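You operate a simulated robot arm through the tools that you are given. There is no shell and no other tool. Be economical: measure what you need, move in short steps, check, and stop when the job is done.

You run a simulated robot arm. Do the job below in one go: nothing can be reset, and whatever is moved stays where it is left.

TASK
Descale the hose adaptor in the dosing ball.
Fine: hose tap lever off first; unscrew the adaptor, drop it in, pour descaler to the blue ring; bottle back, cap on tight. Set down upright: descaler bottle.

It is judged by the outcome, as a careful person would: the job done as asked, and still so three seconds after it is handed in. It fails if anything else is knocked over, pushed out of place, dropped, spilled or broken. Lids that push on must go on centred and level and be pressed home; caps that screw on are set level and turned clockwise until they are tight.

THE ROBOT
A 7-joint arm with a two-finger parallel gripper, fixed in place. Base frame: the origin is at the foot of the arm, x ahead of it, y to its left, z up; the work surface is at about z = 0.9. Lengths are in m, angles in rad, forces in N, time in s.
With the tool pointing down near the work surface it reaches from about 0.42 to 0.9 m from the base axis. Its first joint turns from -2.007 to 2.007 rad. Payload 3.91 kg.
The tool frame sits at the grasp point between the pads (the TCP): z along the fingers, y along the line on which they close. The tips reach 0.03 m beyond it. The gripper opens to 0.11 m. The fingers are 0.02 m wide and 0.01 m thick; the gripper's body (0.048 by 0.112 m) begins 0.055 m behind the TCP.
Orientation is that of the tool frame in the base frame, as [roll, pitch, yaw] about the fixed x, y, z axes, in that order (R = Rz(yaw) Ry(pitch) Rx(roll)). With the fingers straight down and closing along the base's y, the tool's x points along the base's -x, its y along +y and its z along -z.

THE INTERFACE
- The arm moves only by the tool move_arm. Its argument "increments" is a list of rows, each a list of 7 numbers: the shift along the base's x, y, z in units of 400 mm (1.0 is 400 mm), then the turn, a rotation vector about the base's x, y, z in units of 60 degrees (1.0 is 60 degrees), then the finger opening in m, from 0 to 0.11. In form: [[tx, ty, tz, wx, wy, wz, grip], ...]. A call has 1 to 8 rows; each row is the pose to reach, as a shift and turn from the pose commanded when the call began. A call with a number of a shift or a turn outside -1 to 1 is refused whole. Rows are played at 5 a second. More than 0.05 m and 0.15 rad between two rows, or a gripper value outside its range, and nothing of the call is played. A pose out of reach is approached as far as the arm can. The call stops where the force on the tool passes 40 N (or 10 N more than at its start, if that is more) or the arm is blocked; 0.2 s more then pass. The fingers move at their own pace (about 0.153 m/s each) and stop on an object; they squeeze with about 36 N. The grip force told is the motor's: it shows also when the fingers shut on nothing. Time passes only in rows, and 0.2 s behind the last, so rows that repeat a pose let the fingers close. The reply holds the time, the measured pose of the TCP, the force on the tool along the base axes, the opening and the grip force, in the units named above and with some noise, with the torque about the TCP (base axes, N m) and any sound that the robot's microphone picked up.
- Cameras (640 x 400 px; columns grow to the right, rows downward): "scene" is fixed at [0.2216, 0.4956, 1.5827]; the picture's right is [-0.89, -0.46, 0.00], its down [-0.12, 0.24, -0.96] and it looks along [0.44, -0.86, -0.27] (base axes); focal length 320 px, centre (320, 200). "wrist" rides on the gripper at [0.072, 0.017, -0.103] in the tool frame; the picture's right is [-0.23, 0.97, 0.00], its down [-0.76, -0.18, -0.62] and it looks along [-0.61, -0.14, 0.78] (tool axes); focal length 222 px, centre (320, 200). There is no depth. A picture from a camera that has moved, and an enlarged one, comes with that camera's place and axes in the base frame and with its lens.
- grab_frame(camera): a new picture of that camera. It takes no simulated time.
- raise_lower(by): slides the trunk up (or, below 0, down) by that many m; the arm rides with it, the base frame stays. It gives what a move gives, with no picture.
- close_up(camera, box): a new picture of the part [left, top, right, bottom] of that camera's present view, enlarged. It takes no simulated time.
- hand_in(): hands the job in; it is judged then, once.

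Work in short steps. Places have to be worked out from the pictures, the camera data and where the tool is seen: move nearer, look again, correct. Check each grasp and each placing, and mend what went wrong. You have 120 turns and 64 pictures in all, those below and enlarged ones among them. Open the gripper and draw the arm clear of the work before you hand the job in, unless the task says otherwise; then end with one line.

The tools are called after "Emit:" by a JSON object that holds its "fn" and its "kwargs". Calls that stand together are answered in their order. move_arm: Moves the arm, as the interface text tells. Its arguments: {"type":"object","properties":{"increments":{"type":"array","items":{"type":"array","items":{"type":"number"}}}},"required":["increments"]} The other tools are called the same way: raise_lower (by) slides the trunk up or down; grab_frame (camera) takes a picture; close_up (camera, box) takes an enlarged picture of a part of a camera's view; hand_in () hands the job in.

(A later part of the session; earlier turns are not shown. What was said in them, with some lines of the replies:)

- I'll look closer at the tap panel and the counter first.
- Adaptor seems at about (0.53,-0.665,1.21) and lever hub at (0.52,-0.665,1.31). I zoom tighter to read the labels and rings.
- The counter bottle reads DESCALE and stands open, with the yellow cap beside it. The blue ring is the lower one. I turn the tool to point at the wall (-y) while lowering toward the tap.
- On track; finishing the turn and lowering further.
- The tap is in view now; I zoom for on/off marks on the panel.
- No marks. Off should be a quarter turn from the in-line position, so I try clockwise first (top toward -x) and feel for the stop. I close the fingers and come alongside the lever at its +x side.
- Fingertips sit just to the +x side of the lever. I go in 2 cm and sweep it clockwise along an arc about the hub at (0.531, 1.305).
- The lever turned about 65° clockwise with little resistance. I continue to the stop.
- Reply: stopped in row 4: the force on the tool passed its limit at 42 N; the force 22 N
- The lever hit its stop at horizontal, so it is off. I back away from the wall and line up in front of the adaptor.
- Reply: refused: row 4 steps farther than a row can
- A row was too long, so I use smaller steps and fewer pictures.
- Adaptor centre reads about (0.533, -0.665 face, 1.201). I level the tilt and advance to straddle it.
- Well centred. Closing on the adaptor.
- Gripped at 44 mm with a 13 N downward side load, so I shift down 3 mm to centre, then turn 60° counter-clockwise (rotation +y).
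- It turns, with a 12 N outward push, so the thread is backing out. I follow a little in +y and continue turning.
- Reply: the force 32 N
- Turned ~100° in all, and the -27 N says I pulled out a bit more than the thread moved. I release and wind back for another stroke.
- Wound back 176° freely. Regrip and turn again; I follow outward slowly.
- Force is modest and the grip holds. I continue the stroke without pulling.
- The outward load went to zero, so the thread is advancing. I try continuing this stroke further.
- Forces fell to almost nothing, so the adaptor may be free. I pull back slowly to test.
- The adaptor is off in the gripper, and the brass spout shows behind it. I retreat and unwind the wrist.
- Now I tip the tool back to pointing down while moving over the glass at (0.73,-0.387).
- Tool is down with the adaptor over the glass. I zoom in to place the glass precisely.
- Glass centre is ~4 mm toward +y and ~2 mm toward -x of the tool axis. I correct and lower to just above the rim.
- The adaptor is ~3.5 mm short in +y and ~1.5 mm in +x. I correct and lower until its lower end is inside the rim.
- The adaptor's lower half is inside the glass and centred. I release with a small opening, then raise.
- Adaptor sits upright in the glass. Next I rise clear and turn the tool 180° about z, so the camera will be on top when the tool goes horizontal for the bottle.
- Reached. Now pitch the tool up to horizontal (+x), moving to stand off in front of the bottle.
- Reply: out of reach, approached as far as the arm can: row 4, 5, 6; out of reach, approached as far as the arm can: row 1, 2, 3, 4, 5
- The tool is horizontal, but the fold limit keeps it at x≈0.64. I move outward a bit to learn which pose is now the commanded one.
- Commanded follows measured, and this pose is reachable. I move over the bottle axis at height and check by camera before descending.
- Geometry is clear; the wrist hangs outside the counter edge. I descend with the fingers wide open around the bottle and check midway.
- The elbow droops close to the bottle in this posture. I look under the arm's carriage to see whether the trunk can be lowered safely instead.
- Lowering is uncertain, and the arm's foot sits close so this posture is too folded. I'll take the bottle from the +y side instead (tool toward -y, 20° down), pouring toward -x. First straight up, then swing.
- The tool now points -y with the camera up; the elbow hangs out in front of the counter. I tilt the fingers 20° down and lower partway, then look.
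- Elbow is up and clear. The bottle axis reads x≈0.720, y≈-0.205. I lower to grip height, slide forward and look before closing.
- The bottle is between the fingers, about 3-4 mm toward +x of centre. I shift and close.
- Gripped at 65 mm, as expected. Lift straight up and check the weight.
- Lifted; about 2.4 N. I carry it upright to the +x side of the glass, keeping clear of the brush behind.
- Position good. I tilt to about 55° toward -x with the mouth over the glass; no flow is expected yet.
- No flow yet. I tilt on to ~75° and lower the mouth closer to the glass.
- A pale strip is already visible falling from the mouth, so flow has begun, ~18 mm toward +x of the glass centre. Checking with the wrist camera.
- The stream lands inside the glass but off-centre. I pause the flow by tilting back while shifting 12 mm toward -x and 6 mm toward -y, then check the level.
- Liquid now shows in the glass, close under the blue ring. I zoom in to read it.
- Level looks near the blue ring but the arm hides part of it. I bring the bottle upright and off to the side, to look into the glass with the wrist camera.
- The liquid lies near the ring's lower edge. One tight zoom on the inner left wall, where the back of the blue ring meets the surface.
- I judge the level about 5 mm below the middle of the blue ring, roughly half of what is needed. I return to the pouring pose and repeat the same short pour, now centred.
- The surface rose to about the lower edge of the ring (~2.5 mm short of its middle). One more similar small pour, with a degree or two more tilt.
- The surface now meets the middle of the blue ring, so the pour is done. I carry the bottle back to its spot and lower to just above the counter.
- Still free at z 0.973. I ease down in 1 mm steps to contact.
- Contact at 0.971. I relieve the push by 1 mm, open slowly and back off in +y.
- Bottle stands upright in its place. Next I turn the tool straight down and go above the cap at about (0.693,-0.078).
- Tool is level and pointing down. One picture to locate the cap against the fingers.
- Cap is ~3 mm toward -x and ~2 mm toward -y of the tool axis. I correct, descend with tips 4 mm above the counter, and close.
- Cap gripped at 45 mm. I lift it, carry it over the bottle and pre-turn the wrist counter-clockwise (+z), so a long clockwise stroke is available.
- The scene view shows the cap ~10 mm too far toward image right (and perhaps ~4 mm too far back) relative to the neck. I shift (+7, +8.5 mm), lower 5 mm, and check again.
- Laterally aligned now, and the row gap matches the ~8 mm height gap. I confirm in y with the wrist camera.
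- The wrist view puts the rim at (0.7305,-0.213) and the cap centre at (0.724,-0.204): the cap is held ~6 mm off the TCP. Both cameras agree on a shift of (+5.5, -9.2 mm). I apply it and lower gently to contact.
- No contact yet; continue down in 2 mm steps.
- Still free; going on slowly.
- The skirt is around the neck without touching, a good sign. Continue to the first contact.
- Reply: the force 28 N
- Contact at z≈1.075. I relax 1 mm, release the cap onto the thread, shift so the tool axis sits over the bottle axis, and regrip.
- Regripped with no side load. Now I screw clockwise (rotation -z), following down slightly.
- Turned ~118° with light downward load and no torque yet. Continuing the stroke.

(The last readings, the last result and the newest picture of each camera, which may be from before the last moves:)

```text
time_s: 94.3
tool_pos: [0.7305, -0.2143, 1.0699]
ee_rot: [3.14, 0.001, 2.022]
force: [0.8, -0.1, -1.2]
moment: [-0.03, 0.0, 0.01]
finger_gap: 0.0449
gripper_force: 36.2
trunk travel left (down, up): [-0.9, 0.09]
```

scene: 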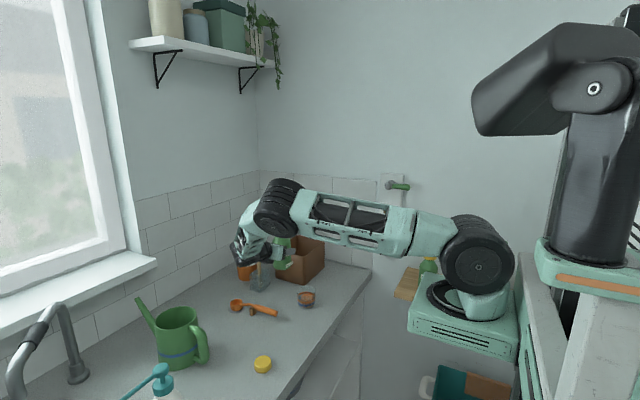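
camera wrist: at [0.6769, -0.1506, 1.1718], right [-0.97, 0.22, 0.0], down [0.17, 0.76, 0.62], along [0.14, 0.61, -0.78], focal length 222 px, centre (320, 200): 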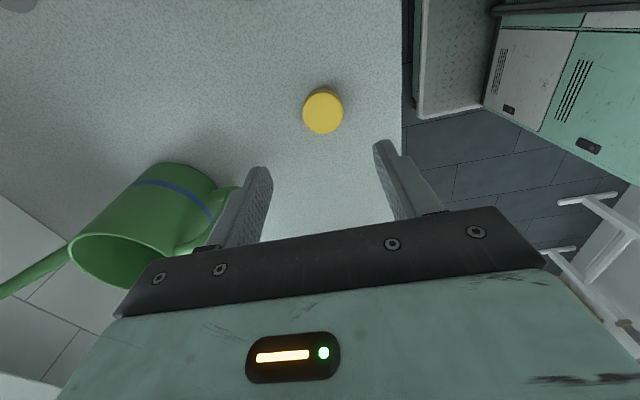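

The upward load fell steadily, so the thread is pulling the cap down. I release, wind back, and regrip for a second stroke.

Emit:
{"fn": "move_arm", "kwargs": {"increments": [[0, 0, 0, 0, 0, 0, 0.062], [0, 0, 0, 0, 0, 0.14, 0.062], [0, 0, 0, 0, 0, 0.28, 0.062], [0, 0, 0, 0, 0, 0.42, 0.062], [0, 0, 0, 0, 0, 0.56, 0.062], [0, 0, 0, 0, 0, 0.7, 0.062], [0, 0, 0, 0, 0, 0.84, 0.062], [0, 0, 0, 0, 0, 0.98, 0.062]]}}

Emit:
{"fn": "move_arm", "kwargs": {"increments": [[0, 0, 0, 0, 0, 0.14, 0.062], [0, 0, 0, 0, 0, 0.28, 0.062], [0, 0, 0, 0, 0, 0.42, 0.062], [0, 0, 0, 0, 0, 0.56, 0.062], [0, 0, 0, 0, 0, 0.7, 0.062], [0, 0, 0, 0, 0, 0.84, 0.062], [0, 0, 0, 0, 0, 0.98, 0.062]]}}

Emit:
{"fn": "move_arm", "kwargs": {"increments": [[0, 0, 0, 0, 0, 0.14, 0.062], [0, 0, 0, 0, 0, 0.28, 0.062], [0, 0, 0, 0, 0, 0.42, 0.062], [0, 0, 0, 0, 0, 0.56, 0.062], [0, 0, 0, 0, 0, 0.7, 0.062], [0, 0, 0, 0, 0, 0.84, 0.062], [0, 0, 0, 0, 0, 0.98, 0.062]]}}

Emit:
{"fn": "move_arm", "kwargs": {"increments": [[0, 0, 0, 0, 0, 0.14, 0.062], [0, 0, 0, 0, 0, 0.28, 0.062], [0, 0, 0, 0, 0, 0.42, 0.062], [0, 0, 0, 0, 0, 0.56, 0.062], [0, 0, 0, 0, 0, 0.7, 0.062], [0, 0, 0, 0, 0, 0.84, 0.062], [0, 0, 0, 0, 0, 0.84, 0.03], [0, 0, 0, 0, 0, 0.84, 0.03]]}}

```text
time_s: 96.1
tool_pos: [0.7319, -0.2134, 1.0714]
ee_rot: [3.14, 0.0, 3.056]
force: [0.3, 0.5, 0.0]
moment: [-0.02, 0.01, -0.01]
finger_gap: 0.062
gripper_force: 0.0
trunk travel left (down, up): [-0.9, 0.09]
```

```text
time_s: 97.7
tool_pos: [0.7307, -0.2135, 1.0704]
ee_rot: [3.141, 0.0, -2.204]
force: [0.6, 0.0, 1.0]
moment: [-0.02, 0.01, -0.04]
finger_gap: 0.0622
gripper_force: 0.1
trunk travel left (down, up): [-0.9, 0.09]
```

```text
time_s: 99.3
tool_pos: [0.7299, -0.2124, 1.0702]
ee_rot: [3.139, 0.001, -1.175]
force: [-0.7, -0.2, 0.1]
moment: [0.01, 0.02, 0.0]
finger_gap: 0.0619
gripper_force: 0.0
trunk travel left (down, up): [-0.9, 0.09]
```

```text
time_s: 101.1
tool_pos: [0.7317, -0.213, 1.0714]
ee_rot: [3.14, 0.0, -0.298]
force: [-0.7, -1.2, 0.6]
moment: [-0.04, -0.06, -0.03]
finger_gap: 0.0446
gripper_force: 36.2
trunk travel left (down, up): [-0.9, 0.09]
```

Gripped again. Second clockwise stroke, watching for torque.

Emit:
{"fn": "move_arm", "kwargs": {"increments": [[0, 0, 0, 0, 0, -0.14, 0.03], [0, 0, -0.001, 0, 0, -0.28, 0.03], [0, 0, -0.001, 0, 0, -0.42, 0.03], [0, 0, -0.002, 0, 0, -0.56, 0.03], [0, 0, -0.002, 0, 0, -0.7, 0.03], [0, 0, -0.003, 0, 0, -0.84, 0.03], [0, 0, -0.003, 0, 0, -0.98, 0.03]]}}

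Emit:
{"fn": "move_arm", "kwargs": {"increments": [[0, 0, 0, 0, 0, -0.14, 0.03], [0, 0, -0.001, 0, 0, -0.28, 0.03], [0, 0, -0.001, 0, 0, -0.42, 0.03], [0, 0, -0.002, 0, 0, -0.56, 0.03], [0, 0, -0.002, 0, 0, -0.7, 0.03], [0, 0, -0.003, 0, 0, -0.84, 0.03], [0, 0, -0.003, 0, 0, -0.98, 0.03]]}}

```text
time_s: 102.7
tool_pos: [0.7312, -0.2126, 1.0695]
ee_rot: [3.142, -0.002, -1.328]
force: [2.6, 0.8, 5.2]
moment: [0.04, -0.16, 0.04]
finger_gap: 0.0446
gripper_force: 36.1
trunk travel left (down, up): [-0.9, 0.09]
```

```text
time_s: 104.3
tool_pos: [0.7313, -0.214, 1.069]
ee_rot: [3.141, 0.001, -2.355]
force: [0.4, -0.5, 21.7]
moment: [-0.14, 0.1, 0.33]
finger_gap: 0.0444
gripper_force: 36.0
trunk travel left (down, up): [-0.9, 0.09]
```

Torque has risen to 0.33 N·m, so the cap is bottoming. I keep turning without pushing further, to seat it tight.

Emit:
{"fn": "move_arm", "kwargs": {"increments": [[0, 0, 0.001, 0, 0, -0.1, 0.03], [0, 0, 0.001, 0, 0, -0.2, 0.03], [0, 0, 0.001, 0, 0, -0.3, 0.03], [0, 0, 0.001, 0, 0, -0.4, 0.03]]}}

```text
time_s: 105.3
tool_pos: [0.7302, -0.2133, 1.0691]
ee_rot: [3.139, 0.0, -2.77]
force: [0.1, 1.0, 17.7]
moment: [0.02, -0.01, 0.26]
finger_gap: 0.0446
gripper_force: 35.8
trunk travel left (down, up): [-0.9, 0.09]
```

Torque is steady at ~0.3 N·m: either it is tight or the bottle is turning with it. One picture of the bottle to see the label and cap.

Emit:
{"fn": "close_up", "kwargs": {"camera": "scene", "box": [250, 265, 330, 345]}}

```text
5.00 times, centred on (290, 305) of scene
camera zoom: at [0.2216, 0.4956, 1.5827], right [-0.89, -0.46, 0.0], down [-0.12, 0.24, -0.96], along [0.44, -0.86, -0.27], focal length 1597 px, centre (470, -325)
```

zoom: 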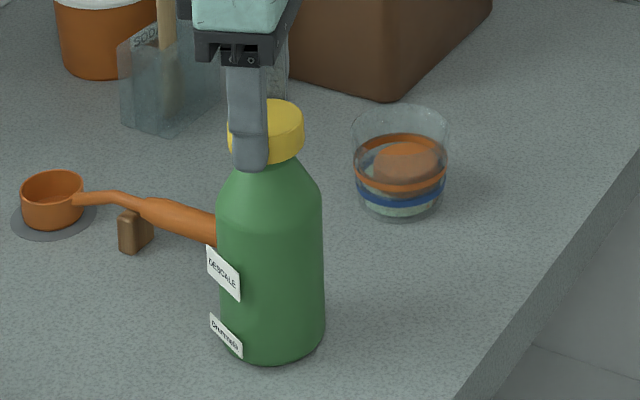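

The label shows the bottle itself has been turning, so the cap is resisting 0.3 N·m. I press a bit harder (~30 N) for a final firm twist.

Emit:
{"fn": "move_arm", "kwargs": {"increments": [[0, 0, -0.002, 0, 0, 0, 0.03], [0, 0, -0.003, 0, 0, -0.1, 0.03], [0, 0, -0.003, 0, 0, -0.2, 0.03], [0, 0, -0.003, 0, 0, -0.3, 0.03]]}}

```text
time_s: 106.3
tool_pos: [0.7311, -0.2135, 1.0696]
ee_rot: [-3.141, 0.0, -3.085]
force: [-0.1, -0.9, 21.6]
moment: [-0.06, 0.07, 0.31]
finger_gap: 0.0445
gripper_force: 36.7
trunk travel left (down, up): [-0.9, 0.09]
```

Load only reached 22 N. One more, pressing deeper, to make sure it is tight.

Emit:
{"fn": "move_arm", "kwargs": {"increments": [[0, 0, -0.003, 0, 0, 0, 0.02], [0, 0, -0.005, 0, 0, -0.1, 0.02], [0, 0, -0.005, 0, 0, -0.22, 0.02], [0, 0, -0.005, 0, 0, -0.34, 0.02]]}}

```text
time_s: 107.3
tool_pos: [0.7301, -0.214, 1.0649]
ee_rot: [3.14, 0.0, 2.841]
force: [1.3, -0.7, 24.6]
moment: [-0.05, -0.09, 0.37]
finger_gap: 0.0447
gripper_force: 35.9
trunk travel left (down, up): [-0.9, 0.09]
```

Torque reached 0.37 N·m with nothing more to gain. I open, rise straight up and draw clear.

Emit:
{"fn": "move_arm", "kwargs": {"increments": [[0, 0, 0.003, 0, 0, 0, 0.03], [0, 0, 0.003, 0, 0, 0, 0.07], [0, 0, 0.003, 0, 0, 0, 0.08], [0, 0, 0.1, 0, 0, 0, 0.08], [0, 0, 0.2, 0, 0, 0, 0.08], [0, 0, 0.32, 0, 0, 0, 0.08], [-0.08, 0, 0.4, 0, 0, 0, 0.08], [-0.18, 0, 0.46, 0, 0, 0, 0.08]]}}

Emit:
{"fn": "grab_frame", "kwargs": {"camera": "scene"}}

```text
time_s: 109.1
tool_pos: [0.6581, -0.2121, 1.2503]
ee_rot: [3.139, -0.002, 2.842]
force: [1.0, -0.5, 0.5]
moment: [-0.02, 0.05, -0.03]
finger_gap: 0.08
gripper_force: 0.0
trunk travel left (down, up): [-0.9, 0.09]
```

```text
0 pictures are left
```

scene: 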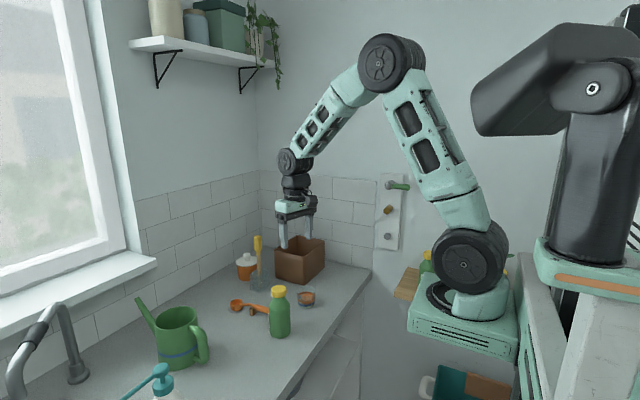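

The last picture shows the bottle upright and capped in its place, the adaptor in the glass, the lever off and nothing disturbed. The arm is clear with the gripper open, so I hand in.

Emit:
{"fn": "hand_in", "kwargs": {}}

```text
The job is handed in.
```

The adaptor is unscrewed and standing in the dosing ball, with descaler up to about the middle of the blue ring (judged by eye). The hose tap lever is off, and the descaler bottle is back upright in its spot with the cap screwed tight. While I tightened the cap the bottle turned on the spot, so its label now faces another way.
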